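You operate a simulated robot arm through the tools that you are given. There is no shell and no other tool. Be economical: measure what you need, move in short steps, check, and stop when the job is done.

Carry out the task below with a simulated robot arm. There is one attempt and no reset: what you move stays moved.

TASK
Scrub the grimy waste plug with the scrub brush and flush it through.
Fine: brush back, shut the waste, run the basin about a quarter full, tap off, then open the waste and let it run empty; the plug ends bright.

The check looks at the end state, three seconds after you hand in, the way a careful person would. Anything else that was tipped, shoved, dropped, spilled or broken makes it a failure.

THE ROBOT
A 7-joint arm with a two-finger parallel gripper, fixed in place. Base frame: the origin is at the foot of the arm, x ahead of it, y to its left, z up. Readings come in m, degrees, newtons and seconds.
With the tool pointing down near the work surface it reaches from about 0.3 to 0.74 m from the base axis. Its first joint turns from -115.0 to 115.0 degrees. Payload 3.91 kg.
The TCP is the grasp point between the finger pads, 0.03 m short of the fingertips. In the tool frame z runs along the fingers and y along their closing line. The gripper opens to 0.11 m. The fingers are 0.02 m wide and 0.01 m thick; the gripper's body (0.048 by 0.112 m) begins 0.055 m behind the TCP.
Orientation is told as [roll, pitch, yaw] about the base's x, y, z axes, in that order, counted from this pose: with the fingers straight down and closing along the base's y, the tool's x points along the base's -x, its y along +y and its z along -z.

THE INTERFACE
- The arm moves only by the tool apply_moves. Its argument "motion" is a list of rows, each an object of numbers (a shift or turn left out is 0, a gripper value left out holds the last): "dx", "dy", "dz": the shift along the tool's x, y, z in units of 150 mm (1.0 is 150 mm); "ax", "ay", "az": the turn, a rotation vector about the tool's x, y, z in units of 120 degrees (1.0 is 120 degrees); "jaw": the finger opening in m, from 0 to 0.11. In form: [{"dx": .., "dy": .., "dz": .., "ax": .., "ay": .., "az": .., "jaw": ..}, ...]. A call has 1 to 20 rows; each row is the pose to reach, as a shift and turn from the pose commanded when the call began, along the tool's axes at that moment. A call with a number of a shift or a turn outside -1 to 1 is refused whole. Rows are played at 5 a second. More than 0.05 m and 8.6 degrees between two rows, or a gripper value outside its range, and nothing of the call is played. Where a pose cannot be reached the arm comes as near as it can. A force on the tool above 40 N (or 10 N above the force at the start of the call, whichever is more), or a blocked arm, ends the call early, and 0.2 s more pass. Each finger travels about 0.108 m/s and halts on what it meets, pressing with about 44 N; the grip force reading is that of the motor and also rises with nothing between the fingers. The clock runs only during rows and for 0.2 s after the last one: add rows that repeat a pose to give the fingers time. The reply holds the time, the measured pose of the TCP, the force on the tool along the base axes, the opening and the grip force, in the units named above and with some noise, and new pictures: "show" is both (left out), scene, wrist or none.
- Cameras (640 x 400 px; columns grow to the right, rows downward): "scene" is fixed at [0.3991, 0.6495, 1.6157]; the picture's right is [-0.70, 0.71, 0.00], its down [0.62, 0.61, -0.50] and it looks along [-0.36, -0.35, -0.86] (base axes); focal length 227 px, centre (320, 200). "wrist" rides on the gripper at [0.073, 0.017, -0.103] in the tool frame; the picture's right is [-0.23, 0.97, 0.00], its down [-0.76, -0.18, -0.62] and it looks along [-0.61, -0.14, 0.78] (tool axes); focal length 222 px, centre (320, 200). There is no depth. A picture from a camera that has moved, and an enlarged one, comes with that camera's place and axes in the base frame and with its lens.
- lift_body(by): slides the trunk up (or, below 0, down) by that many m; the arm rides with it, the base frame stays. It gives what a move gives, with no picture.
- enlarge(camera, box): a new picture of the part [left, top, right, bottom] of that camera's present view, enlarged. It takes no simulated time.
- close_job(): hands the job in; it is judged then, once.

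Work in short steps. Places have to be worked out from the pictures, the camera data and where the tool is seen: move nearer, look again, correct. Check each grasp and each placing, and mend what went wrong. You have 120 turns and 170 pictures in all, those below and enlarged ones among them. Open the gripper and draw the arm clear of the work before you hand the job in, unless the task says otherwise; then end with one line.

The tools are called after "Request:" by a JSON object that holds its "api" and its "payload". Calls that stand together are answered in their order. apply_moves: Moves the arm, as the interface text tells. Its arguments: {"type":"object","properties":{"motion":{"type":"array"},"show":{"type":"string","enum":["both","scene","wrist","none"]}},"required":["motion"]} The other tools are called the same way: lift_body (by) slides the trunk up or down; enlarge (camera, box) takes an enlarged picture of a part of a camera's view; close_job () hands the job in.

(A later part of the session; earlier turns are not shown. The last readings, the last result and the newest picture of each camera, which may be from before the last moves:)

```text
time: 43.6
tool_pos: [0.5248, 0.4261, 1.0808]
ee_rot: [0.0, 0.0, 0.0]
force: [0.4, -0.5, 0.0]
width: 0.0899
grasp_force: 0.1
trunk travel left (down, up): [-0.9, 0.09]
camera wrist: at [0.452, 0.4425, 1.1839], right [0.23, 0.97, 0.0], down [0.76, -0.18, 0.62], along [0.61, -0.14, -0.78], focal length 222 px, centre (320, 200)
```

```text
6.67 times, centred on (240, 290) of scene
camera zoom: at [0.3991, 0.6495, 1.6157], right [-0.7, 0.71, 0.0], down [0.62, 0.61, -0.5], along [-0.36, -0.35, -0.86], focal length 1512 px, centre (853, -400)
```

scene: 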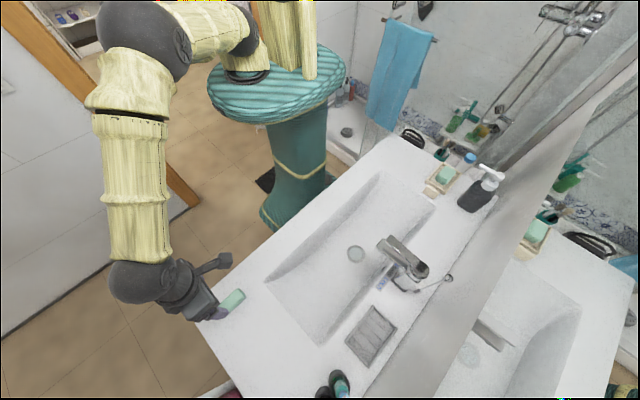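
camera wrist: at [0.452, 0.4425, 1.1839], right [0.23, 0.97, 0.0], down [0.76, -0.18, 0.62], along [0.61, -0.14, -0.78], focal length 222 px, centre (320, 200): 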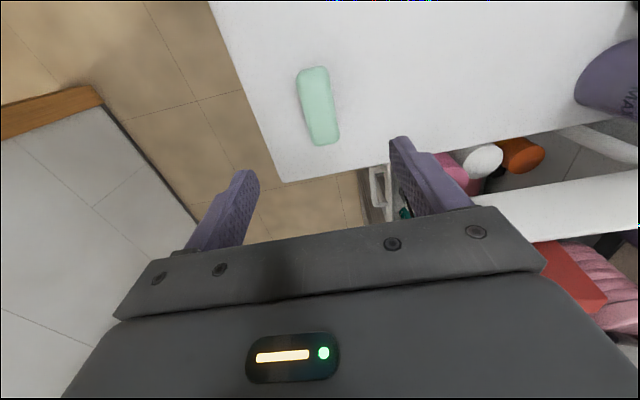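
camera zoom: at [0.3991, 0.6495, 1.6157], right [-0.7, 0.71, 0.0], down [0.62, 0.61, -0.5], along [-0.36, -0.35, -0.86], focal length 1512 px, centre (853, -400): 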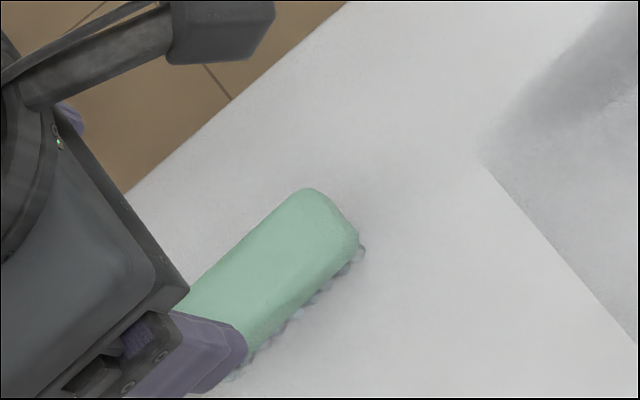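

The brush is back on its bristles at its original spot. Next I'll go to the tap, raising and travelling to a viewpoint over the basin while yawing +90° to look at the lever.

Request:
{"api": "apply_moves", "payload": {"motion": [{"dx": 0.15, "dz": -0.2}, {"dx": 0.35, "dz": -0.4}, {"dx": 0.55, "dz": -0.6}, {"dx": 0.75, "dz": -0.8}, {"dx": 1, "dz": -1}], "show": "none"}}

Request:
{"api": "apply_moves", "payload": {"motion": [{"dx": 0.1, "dz": -0.05, "az": -0.068}, {"dx": 0.2, "dz": -0.1, "az": -0.136}, {"dx": 0.3, "dz": -0.15, "az": -0.204}, {"dx": 0.4, "dz": -0.2, "az": -0.272}, {"dx": 0.5, "dz": -0.25, "az": -0.34}, {"dx": 0.6, "dz": -0.3, "az": -0.408}, {"dx": 0.7, "dz": -0.35, "az": -0.476}, {"dx": 0.8, "dz": -0.4, "az": -0.544}, {"dx": 0.9, "dz": -0.47, "az": -0.612}, {"dx": 0.95, "dz": -0.47, "az": -0.68}, {"dx": 1, "dz": -0.47, "az": -0.75}], "show": "none"}}

Request:
{"api": "apply_moves", "payload": {"motion": [{"dx": -0.2, "dy": 0.2}, {"dx": -0.4, "dy": 0.4}, {"dx": -0.5, "dy": 0.6}]}}

```text
time: 44.8
tool_pos: [0.3703, 0.4249, 1.2324]
ee_rot: [0.1, -0.2, 0.0]
force: [-0.7, -0.5, 0.1]
width: 0.0901
grasp_force: 0.1
trunk travel left (down, up): [-0.9, 0.09]
```

```text
time: 47.2
tool_pos: [0.2218, 0.4256, 1.3034]
ee_rot: [0.0, 0.0, 90.2]
force: [0.3, 0.2, -0.2]
width: 0.0897
grasp_force: 0.1
trunk travel left (down, up): [-0.9, 0.09]
```

```text
time: 48.0
tool_pos: [0.128, 0.4994, 1.3028]
ee_rot: [-0.1, -0.1, 90.0]
force: [0.0, 0.0, -0.6]
width: 0.0903
grasp_force: 0.1
trunk travel left (down, up): [-0.9, 0.09]
camera wrist: at [0.1125, 0.4287, 1.4064], right [-0.97, 0.23, 0.0], down [0.18, 0.76, 0.62], along [0.14, 0.61, -0.78], focal length 222 px, centre (320, 200)
```

scene: 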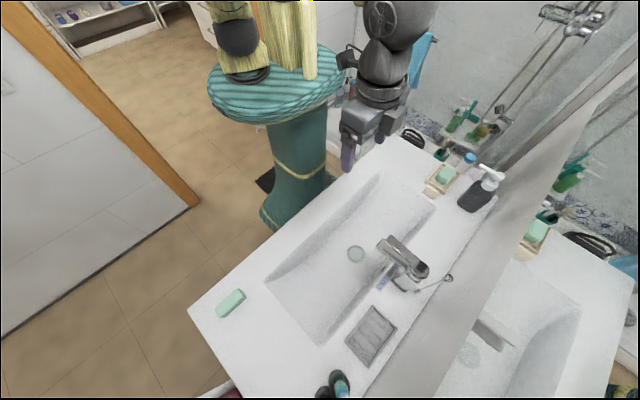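
wrist: 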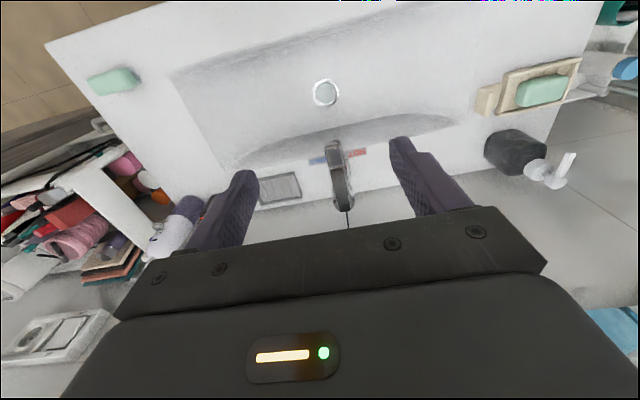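

Request:
{"api": "enlarge", "payload": {"camera": "wrist", "box": [288, 120, 400, 240]}}

```text
3.33 times, centred on (344, 180) of wrist
camera zoom: at [0.1125, 0.4287, 1.4064], right [-0.97, 0.23, 0.0], down [0.18, 0.76, 0.62], along [0.14, 0.61, -0.78], focal length 740 px, centre (240, 267)
```

zoom: 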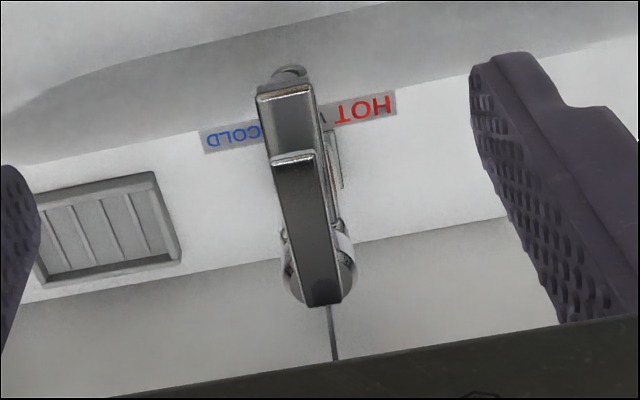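

By triangulation the lever runs from its tip at (0.130, 0.629, 1.073) to its pivot near y 0.74, with the spout tip about 5 cm below it. I'll move above the lever with the fingers straddling it.

Request:
{"api": "apply_moves", "payload": {"motion": [{"dx": -0.2, "dy": -0.01, "dz": 0.15, "jaw": 0.07}, {"dx": -0.4, "dy": -0.01, "dz": 0.3}, {"dx": -0.6, "dy": -0.01, "dz": 0.45}, {"dx": -0.8, "dy": -0.01, "dz": 0.6}, {"dx": -0.97, "dy": -0.01, "dz": 0.75}, {"dx": -0.97, "dy": -0.01, "dz": 0.95}]}}

Request:
{"api": "enlarge", "payload": {"camera": "scene", "box": [350, 180, 478, 260]}}

```text
time: 49.4
tool_pos: [0.1353, 0.6455, 1.1582]
ee_rot: [0.0, -0.1, 90.1]
force: [-0.2, -0.4, 0.6]
width: 0.0698
grasp_force: 0.1
trunk travel left (down, up): [-0.9, 0.09]
camera wrist: at [0.1184, 0.5736, 1.2617], right [-0.97, 0.23, 0.0], down [0.18, 0.76, 0.62], along [0.14, 0.61, -0.78], focal length 222 px, centre (320, 200)
```

scene: 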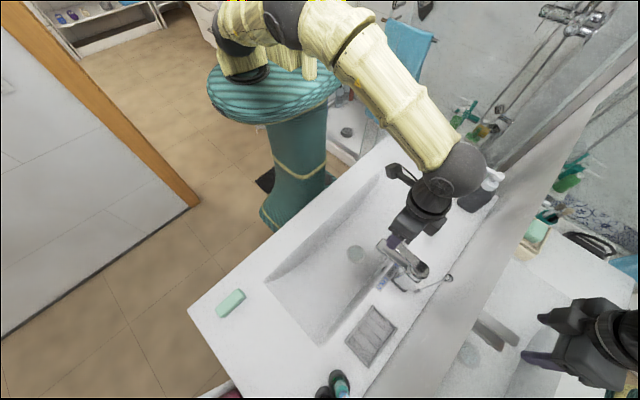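
wrist: 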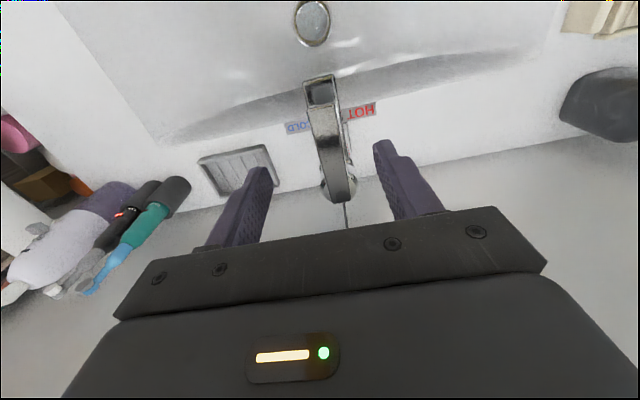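

```text
5.00 times, centred on (414, 220) of scene
camera zoom: at [0.3991, 0.6495, 1.6157], right [-0.7, 0.71, 0.0], down [0.62, 0.61, -0.5], along [-0.36, -0.35, -0.86], focal length 1134 px, centre (-150, 100)
```

zoom: 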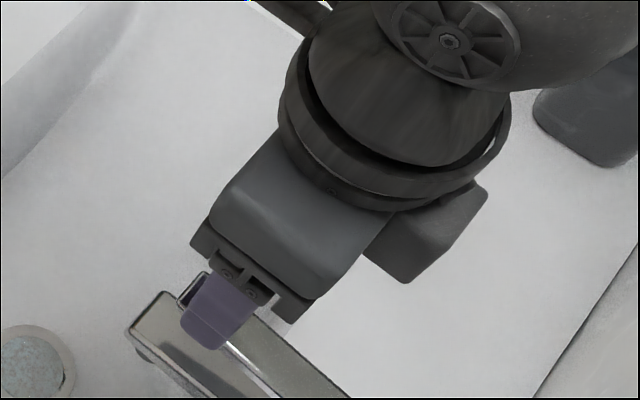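

The lever tip re-measures at (0.128, 0.624). I'll shift 6 mm, lower the tips to about 18 mm below the lever top, and close on it.

Request:
{"api": "apply_moves", "payload": {"motion": [{"dy": 0.04, "dz": 0.1}, {"dy": 0.04, "dz": 0.3}, {"dy": 0.04, "dz": 0.5}, {"dy": 0.04, "dz": 0.5, "jaw": 0.05}, {"dy": 0.04, "dz": 0.5, "jaw": 0.03}, {"dy": 0.04, "dz": 0.5, "jaw": 0.015}, {"dy": 0.04, "dz": 0.5, "jaw": 0.01}]}}

Request:
{"api": "enlarge", "payload": {"camera": "scene", "box": [350, 200, 478, 280]}}

```text
time: 51.0
tool_pos: [0.1279, 0.6464, 1.0847]
ee_rot: [0.0, 0.1, 90.0]
force: [5.7, 0.3, -0.9]
width: 0.0253
grasp_force: 44.7
trunk travel left (down, up): [-0.9, 0.09]
camera wrist: at [0.1121, 0.5726, 1.1875], right [-0.97, 0.23, 0.0], down [0.18, 0.76, 0.62], along [0.14, 0.61, -0.78], focal length 222 px, centre (320, 200)
```

scene: 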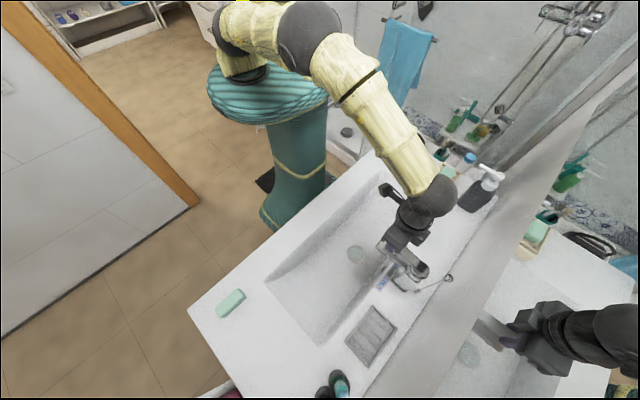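
wrist: 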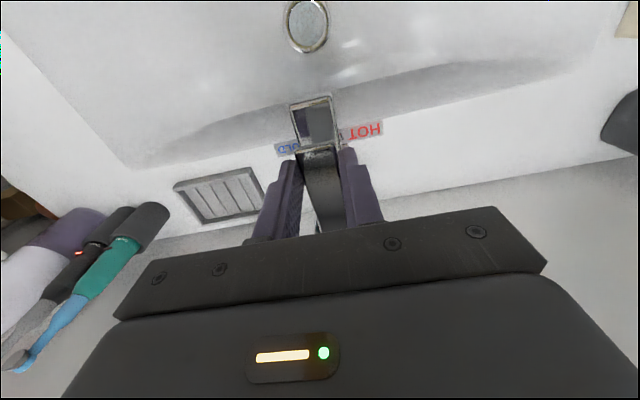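

```text
5.00 times, centred on (414, 240) of scene
camera zoom: at [0.3991, 0.6495, 1.6157], right [-0.7, 0.71, 0.0], down [0.62, 0.61, -0.5], along [-0.36, -0.35, -0.86], focal length 1134 px, centre (-150, 0)
```

zoom: 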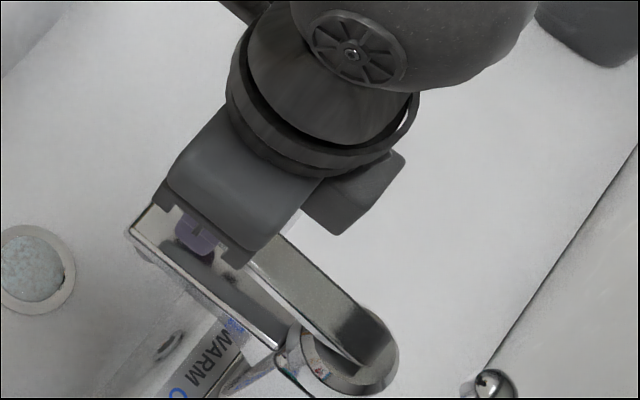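

The lever is gripped at 25 mm. I'll lift it in small steps along the arc and watch for flow.

Request:
{"api": "apply_moves", "payload": {"motion": [{"dy": -0.01, "dz": -0.03}, {"dy": -0.01, "dz": -0.06, "dx": -0.005}, {"dy": -0.01, "dz": -0.09, "dx": -0.01}], "show": "none"}}

Request:
{"api": "enlarge", "payload": {"camera": "scene", "box": [330, 190, 458, 270]}}

```text
time: 51.8
tool_pos: [0.1296, 0.648, 1.099]
ee_rot: [0.0, -0.1, 90.1]
force: [5.1, -0.8, -6.8]
width: 0.0254
grasp_force: 45.3
trunk travel left (down, up): [-0.9, 0.09]
```

```text
5.00 times, centred on (394, 230) of scene
camera zoom: at [0.3991, 0.6495, 1.6157], right [-0.7, 0.71, 0.0], down [0.62, 0.61, -0.5], along [-0.36, -0.35, -0.86], focal length 1134 px, centre (-50, 50)
```

zoom: 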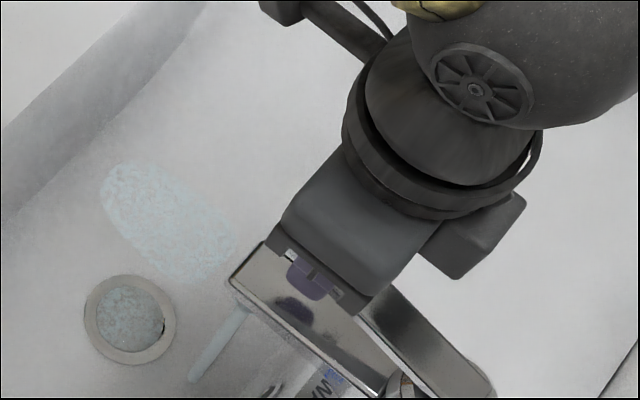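

Water is flowing. I'll hold here and watch the level.

Request:
{"api": "apply_moves", "payload": {"motion": [{}, {}, {}, {}, {}, {}, {}, {}, {}, {}], "show": "scene"}}

Request:
{"api": "enlarge", "payload": {"camera": "scene", "box": [250, 170, 442, 340]}}

```text
time: 54.0
tool_pos: [0.1278, 0.6478, 1.0998]
ee_rot: [0.0, -0.2, 90.1]
force: [4.6, 1.8, -2.4]
width: 0.0253
grasp_force: 45.6
trunk travel left (down, up): [-0.9, 0.09]
```

scene: 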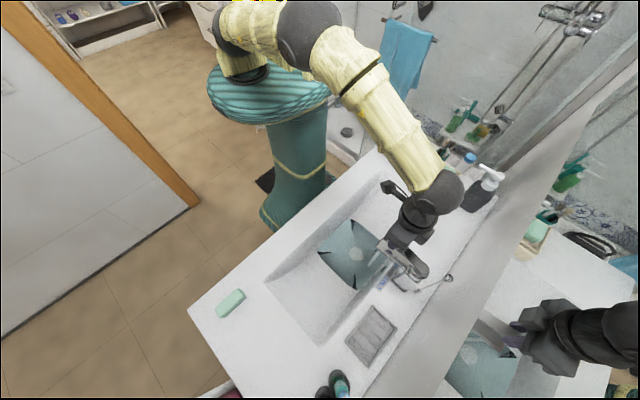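

```text
2.35 times, centred on (346, 255) of scene
camera zoom: at [0.3991, 0.6495, 1.6157], right [-0.7, 0.71, 0.0], down [0.62, 0.61, -0.5], along [-0.36, -0.35, -0.86], focal length 534 px, centre (259, 71)
```

zoom: 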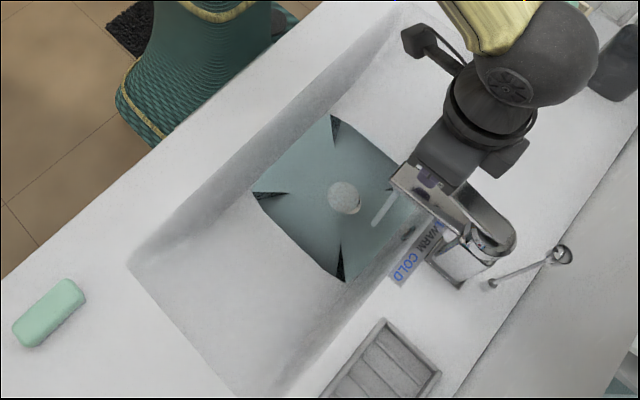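

It fills quickly, and the water's edge is already about 0.1 m from the plug. No simulated time passes while I look, so I'll use a second view to triangulate the level.

Request:
{"api": "enlarge", "payload": {"camera": "wrist", "box": [120, 0, 600, 200]}}

Request:
{"api": "enlarge", "payload": {"camera": "scene", "box": [304, 205, 400, 300]}}

```text
1.33 times, centred on (360, 100) of wrist
camera zoom: at [0.113, 0.5756, 1.2021], right [-0.97, 0.23, 0.0], down [0.18, 0.76, 0.62], along [0.14, 0.61, -0.78], focal length 296 px, centre (267, 333)
```

zoom: 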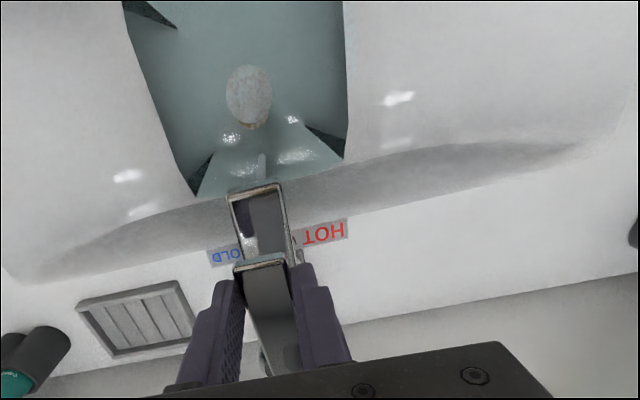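

```text
4.21 times, centred on (352, 252) of scene
camera zoom: at [0.3991, 0.6495, 1.6157], right [-0.7, 0.71, 0.0], down [0.62, 0.61, -0.5], along [-0.36, -0.35, -0.86], focal length 955 px, centre (185, -21)
```

zoom: 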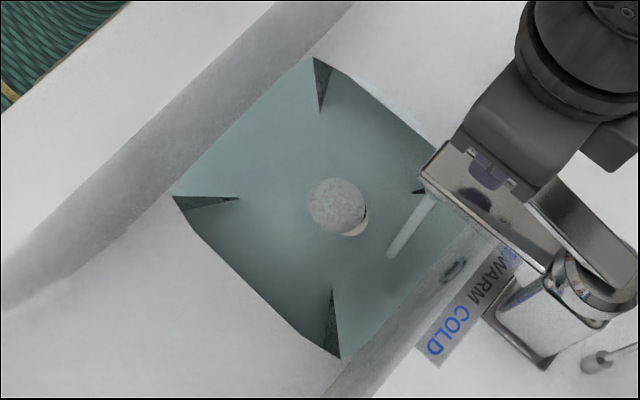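

The triangulated level is about z 0.81–0.82, against a floor of 0.79 and a rim of 0.90, so roughly a fifth to a quarter of the depth. I'll run it just over a second more and look again.

Request:
{"api": "apply_moves", "payload": {"motion": [{}, {}, {}, {}, {}], "show": "none"}}

Request:
{"api": "enlarge", "payload": {"camera": "scene", "box": [250, 170, 442, 340]}}

Request:
{"api": "enlarge", "payload": {"camera": "wrist", "box": [120, 0, 600, 200]}}

```text
time: 55.2
tool_pos: [0.1288, 0.649, 1.0994]
ee_rot: [-0.1, -0.1, 90.0]
force: [5.2, 3.6, -0.6]
width: 0.0253
grasp_force: 44.9
trunk travel left (down, up): [-0.9, 0.09]
```

```text
2.35 times, centred on (346, 255) of scene
camera zoom: at [0.3991, 0.6495, 1.6157], right [-0.7, 0.71, 0.0], down [0.62, 0.61, -0.5], along [-0.36, -0.35, -0.86], focal length 534 px, centre (259, 71)
```

zoom: 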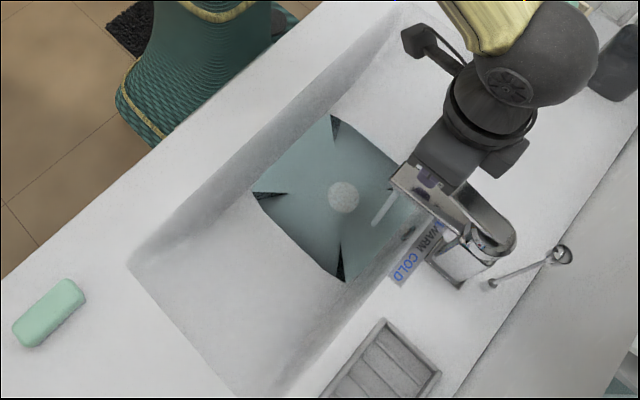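

```text
1.33 times, centred on (360, 100) of wrist
camera zoom: at [0.113, 0.5755, 1.2021], right [-0.97, 0.23, 0.0], down [0.18, 0.76, 0.62], along [0.14, 0.61, -0.78], focal length 296 px, centre (267, 333)
```

zoom: 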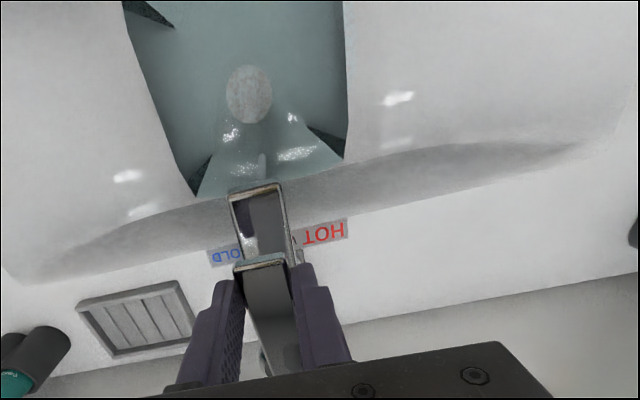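

The pool outline is drawn coarsely and barely changed, so the flow is slower than I thought. I'll run another 3 s and compare.

Request:
{"api": "apply_moves", "payload": {"motion": [{}, {}, {}, {}, {}, {}, {}, {}, {}, {}, {}, {}, {}, {}], "show": "none"}}

Request:
{"api": "enlarge", "payload": {"camera": "scene", "box": [250, 170, 442, 340]}}

Request:
{"api": "enlarge", "payload": {"camera": "wrist", "box": [120, 0, 600, 200]}}

```text
time: 58.2
tool_pos: [0.1284, 0.6479, 1.1]
ee_rot: [0.0, 0.1, 90.0]
force: [4.8, 6.0, 1.0]
width: 0.0252
grasp_force: 45.5
trunk travel left (down, up): [-0.9, 0.09]
```

```text
2.35 times, centred on (346, 255) of scene
camera zoom: at [0.3991, 0.6495, 1.6157], right [-0.7, 0.71, 0.0], down [0.62, 0.61, -0.5], along [-0.36, -0.35, -0.86], focal length 534 px, centre (259, 71)
```

zoom: 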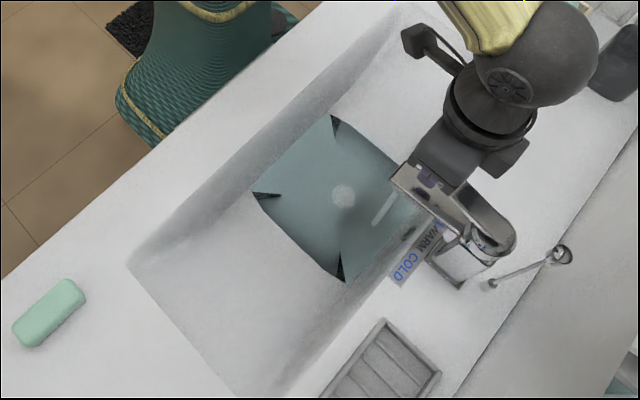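

```text
1.33 times, centred on (360, 100) of wrist
camera zoom: at [0.113, 0.5755, 1.202], right [-0.97, 0.23, 0.0], down [0.18, 0.76, 0.62], along [0.14, 0.61, -0.78], focal length 296 px, centre (267, 333)
```

zoom: 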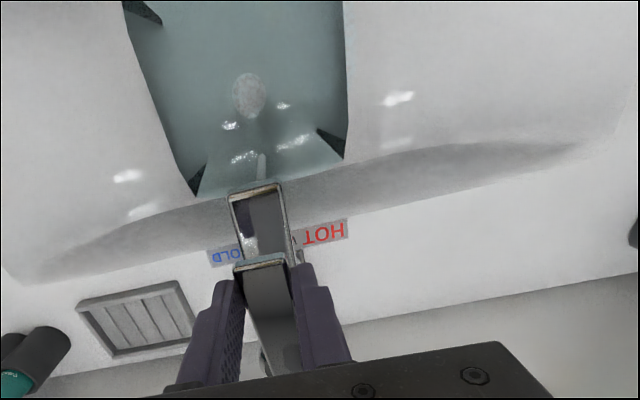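

I need a closer look at how deep the water is over the plug.

Request:
{"api": "enlarge", "payload": {"camera": "scene", "box": [320, 220, 400, 290]}}

```text
5.71 times, centred on (360, 255) of scene
camera zoom: at [0.3991, 0.6495, 1.6157], right [-0.7, 0.71, 0.0], down [0.62, 0.61, -0.5], along [-0.36, -0.35, -0.86], focal length 1296 px, centre (91, -114)
```

zoom: 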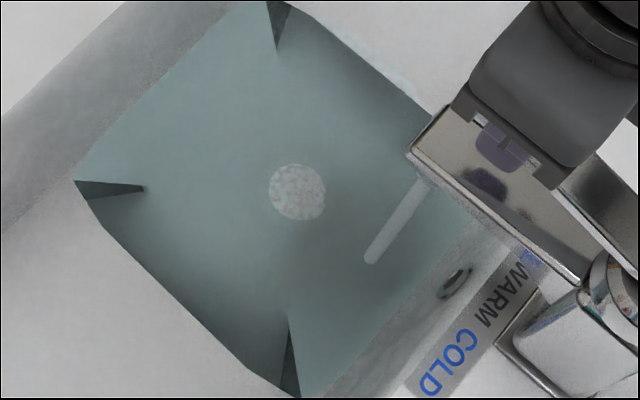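

The pale disc at the plug keeps shrinking as the water rises, while the stream's end hasn't moved, so the depth is still only about 1 cm. I'll run another 4 s and compare.

Request:
{"api": "apply_moves", "payload": {"motion": [{}, {}, {}, {}, {}, {}, {}, {}, {}, {}, {}, {}, {}, {}, {}, {}, {}, {}, {}], "show": "none"}}

Request:
{"api": "enlarge", "payload": {"camera": "scene", "box": [320, 220, 400, 290]}}

Request:
{"api": "enlarge", "payload": {"camera": "scene", "box": [250, 170, 442, 340]}}

```text
time: 62.2
tool_pos: [0.1287, 0.6481, 1.0993]
ee_rot: [0.0, 0.0, 90.1]
force: [5.1, 5.3, 0.4]
width: 0.0251
grasp_force: 44.9
trunk travel left (down, up): [-0.9, 0.09]
```

```text
5.71 times, centred on (360, 255) of scene
camera zoom: at [0.3991, 0.6495, 1.6157], right [-0.7, 0.71, 0.0], down [0.62, 0.61, -0.5], along [-0.36, -0.35, -0.86], focal length 1296 px, centre (91, -114)
```

zoom: 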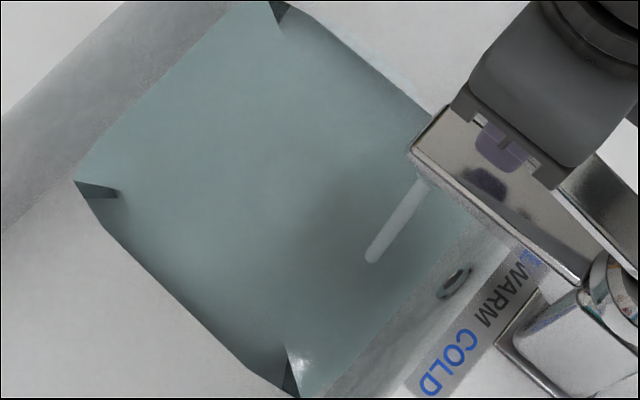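

```text
2.35 times, centred on (346, 255) of scene
camera zoom: at [0.3991, 0.6495, 1.6157], right [-0.7, 0.71, 0.0], down [0.62, 0.61, -0.5], along [-0.36, -0.35, -0.86], focal length 534 px, centre (259, 71)
```

zoom: 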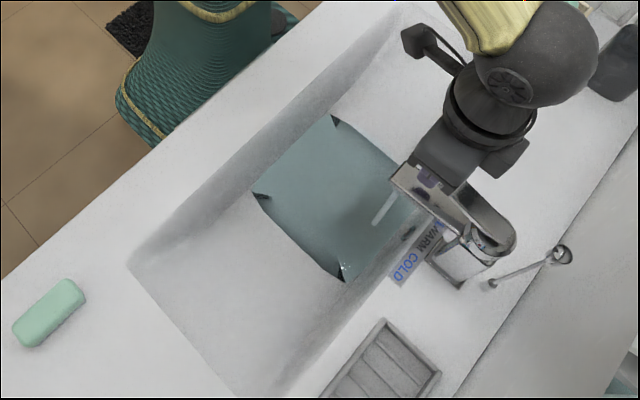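

The plug is now under water. To gauge the level I'll zoom in closely on where the stream meets the surface.

Request:
{"api": "enlarge", "payload": {"camera": "scene", "box": [356, 246, 388, 266]}}

Request:
{"api": "enlarge", "payload": {"camera": "scene", "box": [460, 300, 580, 400]}}

```text
16.00 times, centred on (372, 256) of scene
camera zoom: at [0.3991, 0.6495, 1.6157], right [-0.7, 0.71, 0.0], down [0.62, 0.61, -0.5], along [-0.36, -0.35, -0.86], focal length 3628 px, centre (-512, -696)
```

zoom: 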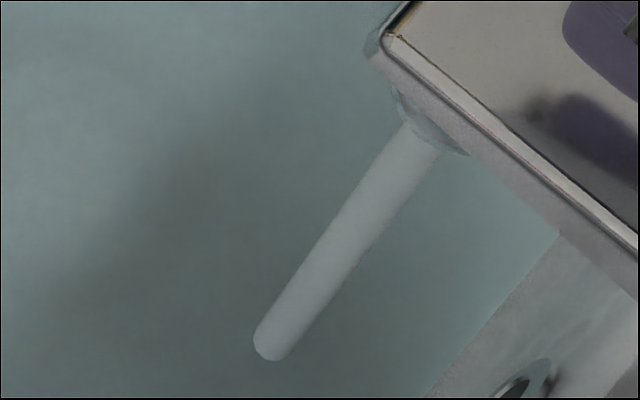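

```text
4.00 times, centred on (520, 350) of scene
camera zoom: at [0.3991, 0.6495, 1.6157], right [-0.7, 0.71, 0.0], down [0.62, 0.61, -0.5], along [-0.36, -0.35, -0.86], focal length 907 px, centre (-480, -400)
```

zoom: 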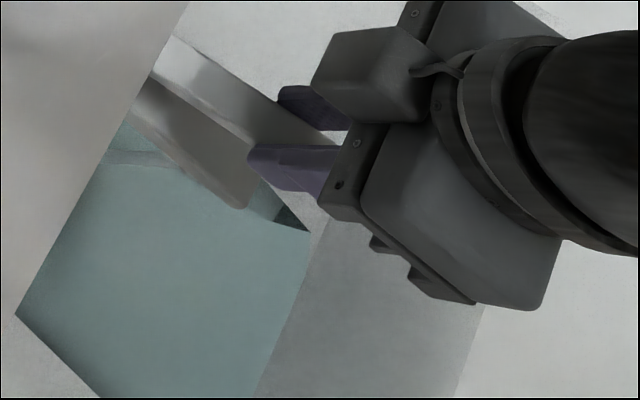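

The geometry gives a level of about z 0.81, which is a little under a quarter. I'll run 4 s more and measure the shift of the stream's end.

Request:
{"api": "apply_moves", "payload": {"motion": [{}, {}, {}, {}, {}, {}, {}, {}, {}, {}, {}, {}, {}, {}, {}, {}, {}, {}, {}], "show": "none"}}

Request:
{"api": "enlarge", "payload": {"camera": "scene", "box": [356, 246, 388, 266]}}

Request:
{"api": "enlarge", "payload": {"camera": "scene", "box": [250, 170, 442, 340]}}

```text
time: 66.2
tool_pos: [0.1283, 0.6481, 1.0987]
ee_rot: [-0.1, 0.0, 90.0]
force: [6.5, 3.1, -1.1]
width: 0.0253
grasp_force: 45.1
trunk travel left (down, up): [-0.9, 0.09]
```

```text
16.00 times, centred on (372, 256) of scene
camera zoom: at [0.3991, 0.6495, 1.6157], right [-0.7, 0.71, 0.0], down [0.62, 0.61, -0.5], along [-0.36, -0.35, -0.86], focal length 3628 px, centre (-512, -696)
```

zoom: 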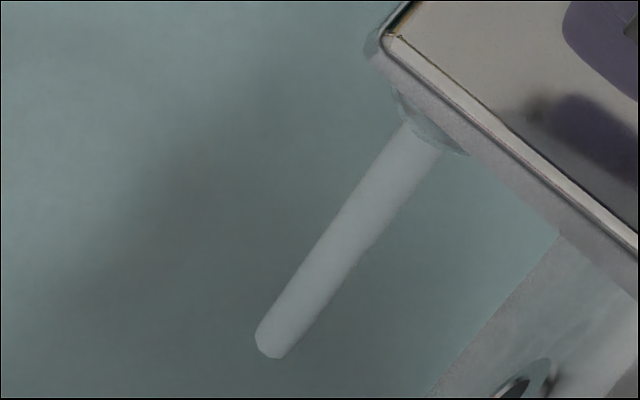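

```text
2.35 times, centred on (346, 255) of scene
camera zoom: at [0.3991, 0.6495, 1.6157], right [-0.7, 0.71, 0.0], down [0.62, 0.61, -0.5], along [-0.36, -0.35, -0.86], focal length 534 px, centre (259, 71)
```

zoom: 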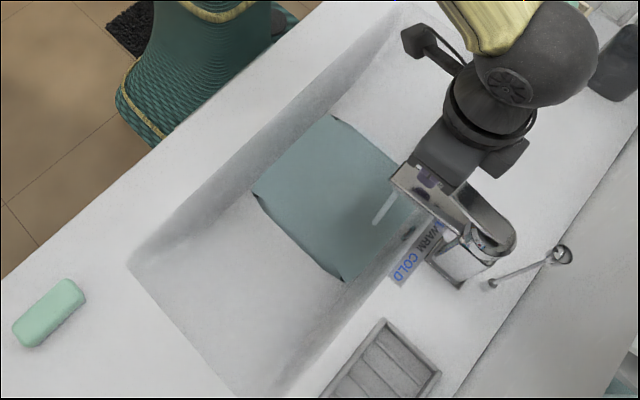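

The level rises only about 0.5 mm/s, so the depth is roughly 1 cm. I'll lift the lever another 10 mm for more flow and keep watching.

Request:
{"api": "apply_moves", "payload": {"motion": [{"dz": -0.03, "dx": -0.005}, {"dz": -0.067, "dx": -0.012}, {"dz": -0.067, "dx": -0.012}, {"dz": -0.067, "dx": -0.012}, {"dz": -0.067, "dx": -0.012}, {"dz": -0.067, "dx": -0.012}, {"dz": -0.067, "dx": -0.012}, {"dz": -0.067, "dx": -0.012}, {"dz": -0.067, "dx": -0.012}, {"dz": -0.067, "dx": -0.012}], "show": "none"}}

Request:
{"api": "enlarge", "payload": {"camera": "scene", "box": [356, 246, 388, 266]}}

Request:
{"api": "enlarge", "payload": {"camera": "scene", "box": [250, 170, 442, 340]}}

```text
time: 68.4
tool_pos: [0.1289, 0.65, 1.1098]
ee_rot: [0.0, -0.2, 89.9]
force: [7.8, 8.7, 6.3]
width: 0.0253
grasp_force: 45.2
trunk travel left (down, up): [-0.9, 0.09]
```

```text
16.00 times, centred on (372, 256) of scene
camera zoom: at [0.3991, 0.6495, 1.6157], right [-0.7, 0.71, 0.0], down [0.62, 0.61, -0.5], along [-0.36, -0.35, -0.86], focal length 3628 px, centre (-512, -696)
```

zoom: 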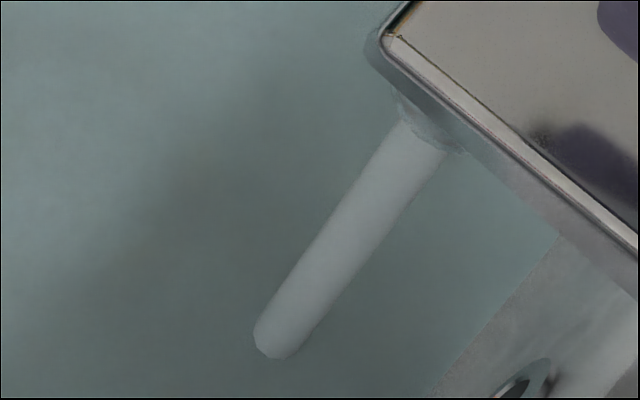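

```text
2.35 times, centred on (346, 255) of scene
camera zoom: at [0.3991, 0.6495, 1.6157], right [-0.7, 0.71, 0.0], down [0.62, 0.61, -0.5], along [-0.36, -0.35, -0.86], focal length 534 px, centre (259, 71)
```

zoom: 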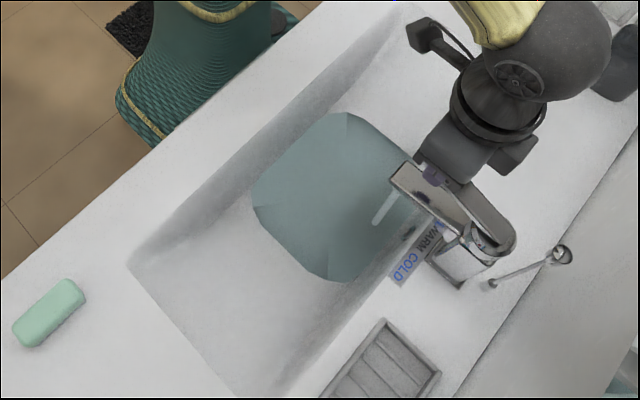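

The stream is thicker and the pool now shows a true waterline. I'll run 3 s more.

Request:
{"api": "apply_moves", "payload": {"motion": [{}, {}, {}, {}, {}, {}, {}, {}, {}, {}, {}, {}, {}, {}], "show": "none"}}

Request:
{"api": "enlarge", "payload": {"camera": "scene", "box": [250, 170, 442, 340]}}

Request:
{"api": "enlarge", "payload": {"camera": "wrist", "box": [120, 0, 600, 200]}}

```text
time: 71.4
tool_pos: [0.129, 0.6504, 1.109]
ee_rot: [0.0, 0.0, 90.0]
force: [7.8, 11.4, 7.6]
width: 0.0255
grasp_force: 45.3
trunk travel left (down, up): [-0.9, 0.09]
```

```text
2.35 times, centred on (346, 255) of scene
camera zoom: at [0.3991, 0.6495, 1.6157], right [-0.7, 0.71, 0.0], down [0.62, 0.61, -0.5], along [-0.36, -0.35, -0.86], focal length 534 px, centre (259, 71)
```

zoom: 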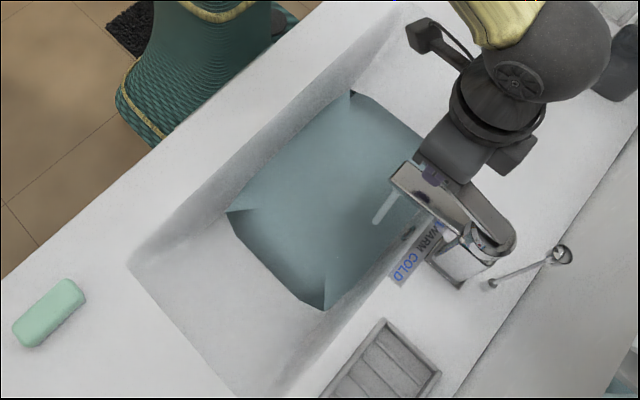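

```text
1.33 times, centred on (360, 100) of wrist
camera zoom: at [0.1125, 0.5777, 1.2121], right [-0.97, 0.23, 0.0], down [0.18, 0.76, 0.62], along [0.14, 0.61, -0.78], focal length 296 px, centre (267, 333)
```

zoom: 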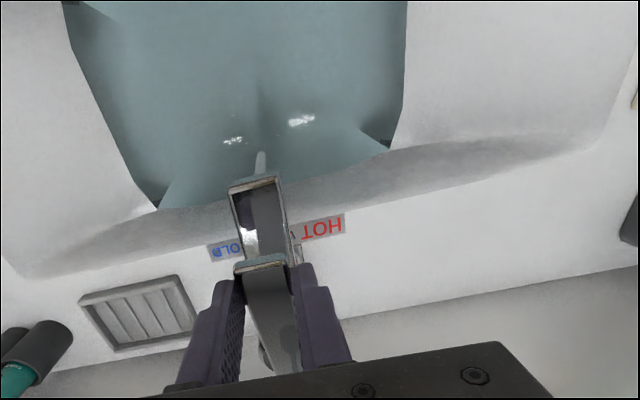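

The outline reaches x≈0.275, where both views triangulate to z≈0.82. That edge marks about 28% of the depth once the corners fill. I'll run 4 s more.

Request:
{"api": "apply_moves", "payload": {"motion": [{}, {}, {}, {}, {}, {}, {}, {}, {}, {}, {}, {}, {}, {}, {}, {}, {}, {}, {}], "show": "none"}}

Request:
{"api": "enlarge", "payload": {"camera": "scene", "box": [250, 170, 442, 340]}}

Request:
{"api": "enlarge", "payload": {"camera": "scene", "box": [356, 246, 388, 266]}}

```text
time: 75.4
tool_pos: [0.1274, 0.6502, 1.1085]
ee_rot: [0.0, 0.0, 90.1]
force: [6.8, 5.1, -2.0]
width: 0.0256
grasp_force: 44.7
trunk travel left (down, up): [-0.9, 0.09]
```

```text
2.35 times, centred on (346, 255) of scene
camera zoom: at [0.3991, 0.6495, 1.6157], right [-0.7, 0.71, 0.0], down [0.62, 0.61, -0.5], along [-0.36, -0.35, -0.86], focal length 534 px, centre (259, 71)
```

zoom: 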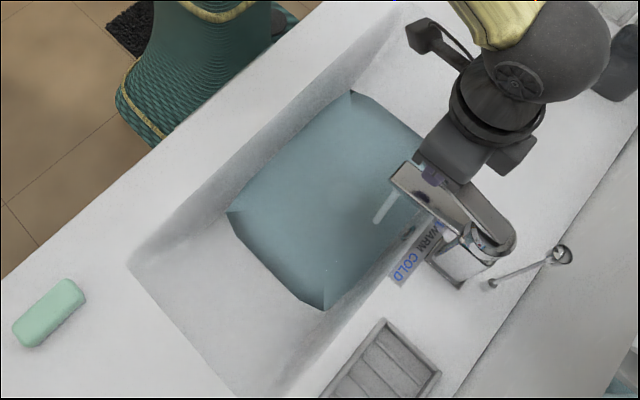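

```text
16.00 times, centred on (372, 256) of scene
camera zoom: at [0.3991, 0.6495, 1.6157], right [-0.7, 0.71, 0.0], down [0.62, 0.61, -0.5], along [-0.36, -0.35, -0.86], focal length 3628 px, centre (-512, -696)
```

zoom: 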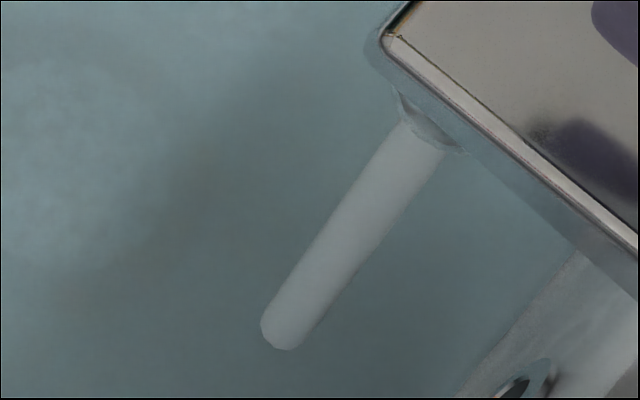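

The level has risen about 7 mm. I'll give it another 4 s, then decide on closing.

Request:
{"api": "apply_moves", "payload": {"motion": [{}, {}, {}, {}, {}, {}, {}, {}, {}, {}, {}, {}, {}, {}, {}, {}, {}, {}, {}], "show": "none"}}

Request:
{"api": "enlarge", "payload": {"camera": "scene", "box": [250, 170, 442, 340]}}

Request:
{"api": "enlarge", "payload": {"camera": "scene", "box": [356, 246, 388, 266]}}

```text
time: 79.4
tool_pos: [0.1296, 0.6503, 1.1094]
ee_rot: [0.1, -0.1, 90.0]
force: [7.4, 2.1, -5.6]
width: 0.0253
grasp_force: 45.1
trunk travel left (down, up): [-0.9, 0.09]
```

```text
2.35 times, centred on (346, 255) of scene
camera zoom: at [0.3991, 0.6495, 1.6157], right [-0.7, 0.71, 0.0], down [0.62, 0.61, -0.5], along [-0.36, -0.35, -0.86], focal length 534 px, centre (259, 71)
```

zoom: 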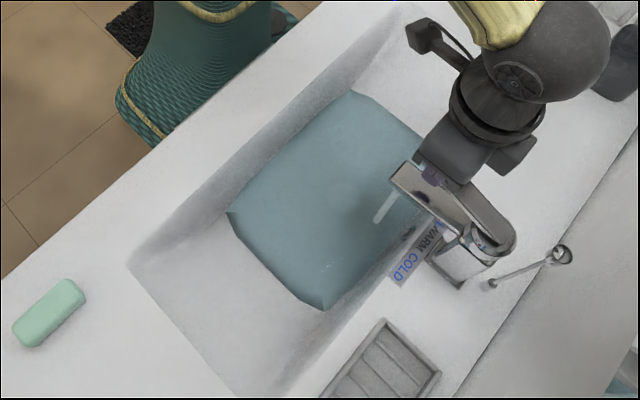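

```text
16.00 times, centred on (372, 256) of scene
camera zoom: at [0.3991, 0.6495, 1.6157], right [-0.7, 0.71, 0.0], down [0.62, 0.61, -0.5], along [-0.36, -0.35, -0.86], focal length 3628 px, centre (-512, -696)
```

zoom: 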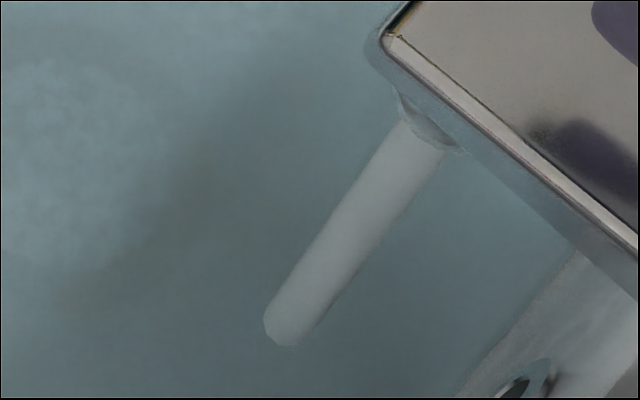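

The corners are almost filled, so it's about a quarter full. I'll run 2 s more and then lower the lever back to its closed position.

Request:
{"api": "apply_moves", "payload": {"motion": [{}, {}, {}, {}, {}, {}, {}, {}, {}, {}, {"dz": 0.04, "dx": 0.005}, {"dz": 0.08, "dx": 0.012}, {"dz": 0.12, "dx": 0.018}, {"dz": 0.16, "dx": 0.022}, {"dz": 0.17, "dx": 0.022}, {"dz": 0.17, "dx": 0.022}], "show": "none"}}

Request:
{"api": "enlarge", "payload": {"camera": "scene", "box": [250, 170, 442, 340]}}

Request:
{"api": "enlarge", "payload": {"camera": "scene", "box": [356, 236, 420, 276]}}

```text
time: 82.8
tool_pos: [0.1282, 0.6456, 1.0847]
ee_rot: [0.0, -0.3, 89.9]
force: [9.0, 4.2, 17.6]
width: 0.0253
grasp_force: 45.1
trunk travel left (down, up): [-0.9, 0.09]
```

```text
2.35 times, centred on (346, 255) of scene
camera zoom: at [0.3991, 0.6495, 1.6157], right [-0.7, 0.71, 0.0], down [0.62, 0.61, -0.5], along [-0.36, -0.35, -0.86], focal length 534 px, centre (259, 71)
```

zoom: 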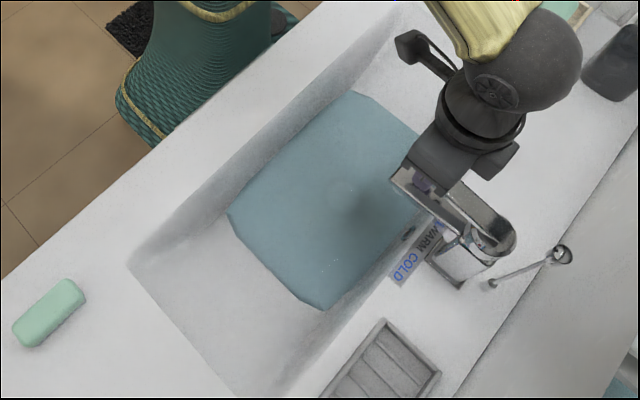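

```text
10.00 times, centred on (388, 256) of scene
camera zoom: at [0.3991, 0.6495, 1.6157], right [-0.7, 0.71, 0.0], down [0.62, 0.61, -0.5], along [-0.36, -0.35, -0.86], focal length 2268 px, centre (-360, -360)
```

zoom: 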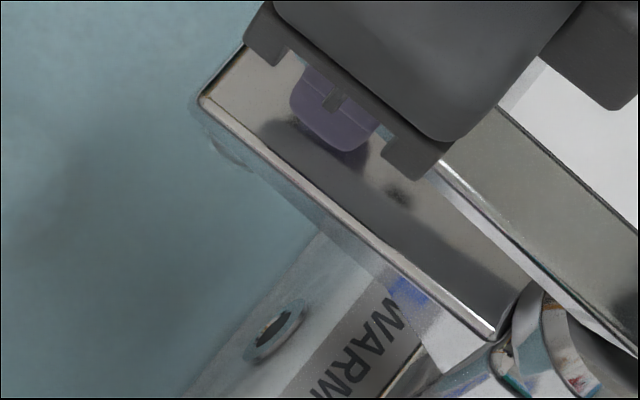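

The stream has stopped and the tap is off at roughly a quarter full. I'll release the lever, rise clear, close the fingers, and tilt the tool outward for the rod knob.

Request:
{"api": "apply_moves", "payload": {"motion": [{"jaw": 0.05}, {"jaw": 0.07}, {"jaw": 0.07}, {"jaw": 0.07, "dz": -0.25}, {"jaw": 0.07, "dz": -0.5}, {"jaw": 0.07, "dz": -0.75}, {"jaw": 0.04, "dz": -1}], "show": "none"}}

Request:
{"api": "apply_moves", "payload": {"motion": [{"jaw": 0.0, "ay": -0.06}, {"jaw": 0.0, "ay": -0.125}, {"jaw": 0.0, "ay": -0.19}, {"jaw": 0.0, "ay": -0.25}]}}

Request:
{"api": "enlarge", "payload": {"camera": "scene", "box": [380, 220, 476, 300]}}

```text
time: 84.4
tool_pos: [0.1263, 0.6446, 1.2352]
ee_rot: [0.1, -0.1, 89.9]
force: [-0.4, 0.5, -0.6]
width: 0.0399
grasp_force: 0.1
trunk travel left (down, up): [-0.9, 0.09]
```

```text
time: 85.4
tool_pos: [0.1279, 0.6443, 1.2347]
ee_rot: [0.0, -30.2, 90.0]
force: [1.0, 0.3, -0.7]
width: 0.0
grasp_force: 37.9
trunk travel left (down, up): [-0.9, 0.09]
camera wrist: at [0.1124, 0.5305, 1.2866], right [-0.97, 0.2, 0.11], down [0.18, 0.35, 0.92], along [0.14, 0.92, -0.37], focal length 222 px, centre (320, 200)
```

scene: 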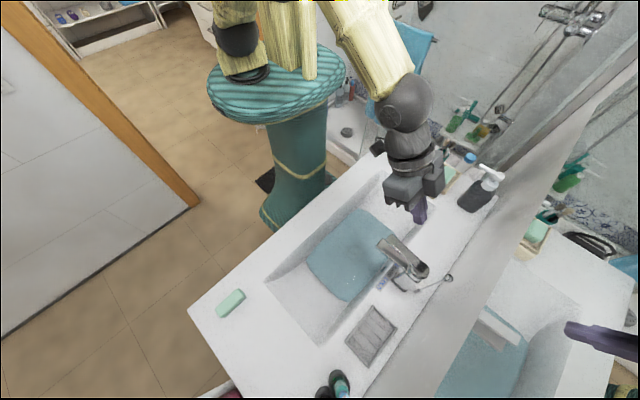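
wrist: 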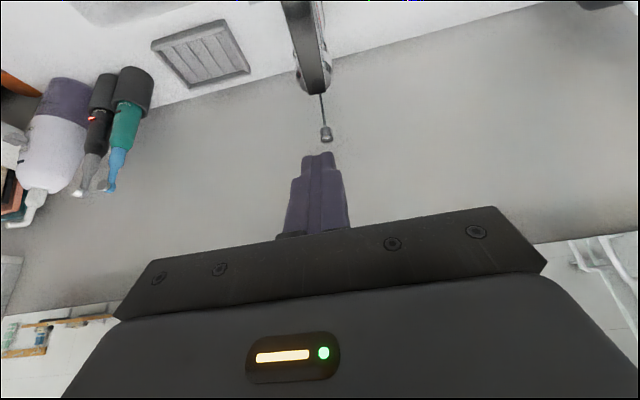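

```text
5.00 times, centred on (428, 260) of scene
camera zoom: at [0.3991, 0.6495, 1.6157], right [-0.7, 0.71, 0.0], down [0.62, 0.61, -0.5], along [-0.36, -0.35, -0.86], focal length 1134 px, centre (-220, -100)
```

zoom: 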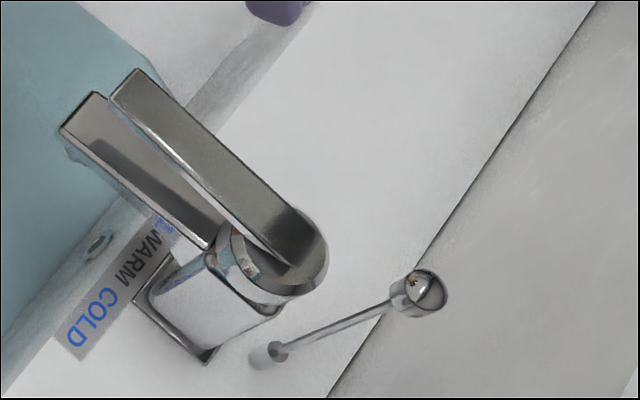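

Both views place the knob centre at (0.131, 0.779, 1.097), and the tap lever is back down. I'll bring the closed fingertips to about 2 cm above the knob.

Request:
{"api": "apply_moves", "payload": {"motion": [{"dx": -0.1, "dy": -0.005, "dz": 0.22}, {"dx": -0.2, "dy": -0.01, "dz": 0.44}, {"dx": -0.3, "dy": -0.015, "dz": 0.66}, {"dx": -0.39, "dy": -0.02, "dz": 0.87}]}}

Request:
{"api": "enlarge", "payload": {"camera": "scene", "box": [380, 220, 476, 300]}}

Request:
{"api": "enlarge", "payload": {"camera": "wrist", "box": [270, 90, 382, 190]}}

```text
time: 86.4
tool_pos: [0.1325, 0.765, 1.1493]
ee_rot: [0.0, -30.0, 90.0]
force: [-0.1, 0.6, 0.0]
width: 0.0002
grasp_force: 37.4
trunk travel left (down, up): [-0.9, 0.09]
camera wrist: at [0.1159, 0.6502, 1.2033], right [-0.97, 0.2, 0.11], down [0.18, 0.35, 0.92], along [0.14, 0.92, -0.37], focal length 222 px, centre (320, 200)
```

scene: 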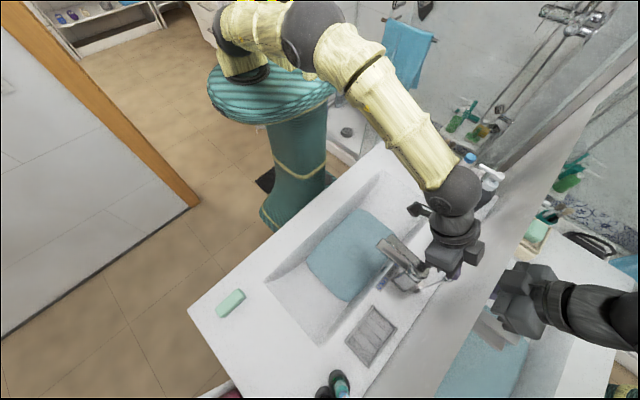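
wrist: 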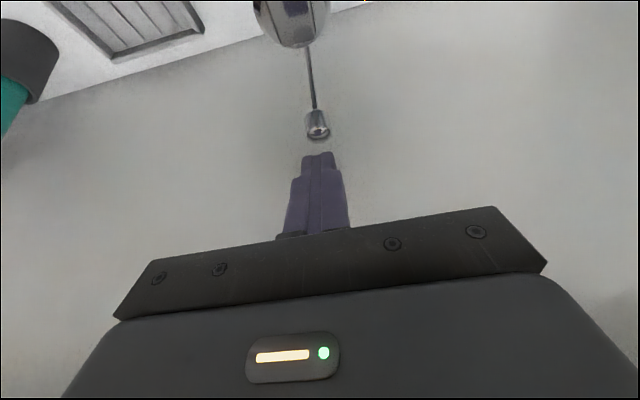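

```text
5.00 times, centred on (428, 260) of scene
camera zoom: at [0.3991, 0.6495, 1.6157], right [-0.7, 0.71, 0.0], down [0.62, 0.61, -0.5], along [-0.36, -0.35, -0.86], focal length 1134 px, centre (-220, -100)
```

zoom: 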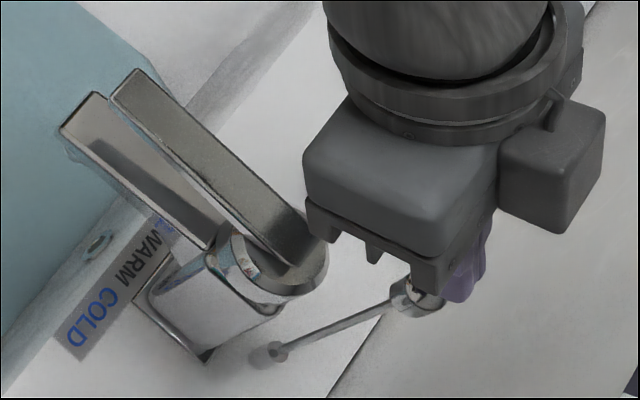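

```text
4.00 times, centred on (326, 140) of wrist
camera zoom: at [0.1159, 0.6502, 1.2033], right [-0.97, 0.2, 0.11], down [0.18, 0.35, 0.92], along [0.14, 0.92, -0.37], focal length 888 px, centre (296, 440)
```

zoom: 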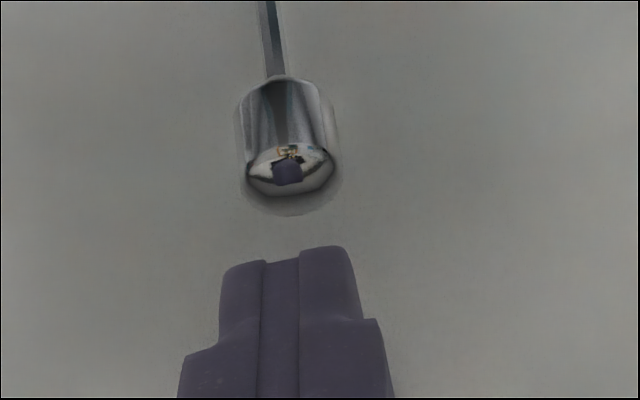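

The fingertips are aligned above the knob, whose top is at z≈1.10. I'll push straight down and watch the force.

Request:
{"api": "apply_moves", "payload": {"motion": [{"dx": 0.033, "dz": 0.058}, {"dx": 0.067, "dz": 0.115}, {"dx": 0.09, "dz": 0.156}, {"dx": 0.107, "dz": 0.185}], "show": "wrist"}}

```text
time: 87.4
tool_pos: [0.1322, 0.7624, 1.1194]
ee_rot: [0.0, -30.0, 90.0]
force: [-0.1, -0.4, 1.7]
width: 0.0
grasp_force: 37.6
trunk travel left (down, up): [-0.9, 0.09]
camera wrist: at [0.1159, 0.6479, 1.1714], right [-0.97, 0.2, 0.11], down [0.18, 0.35, 0.92], along [0.14, 0.92, -0.37], focal length 222 px, centre (320, 200)
```

wrist: 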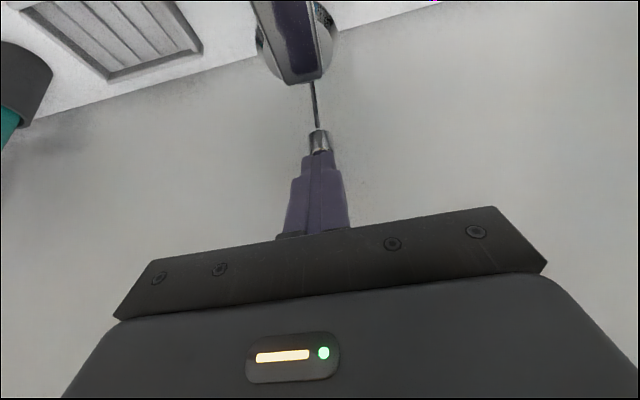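

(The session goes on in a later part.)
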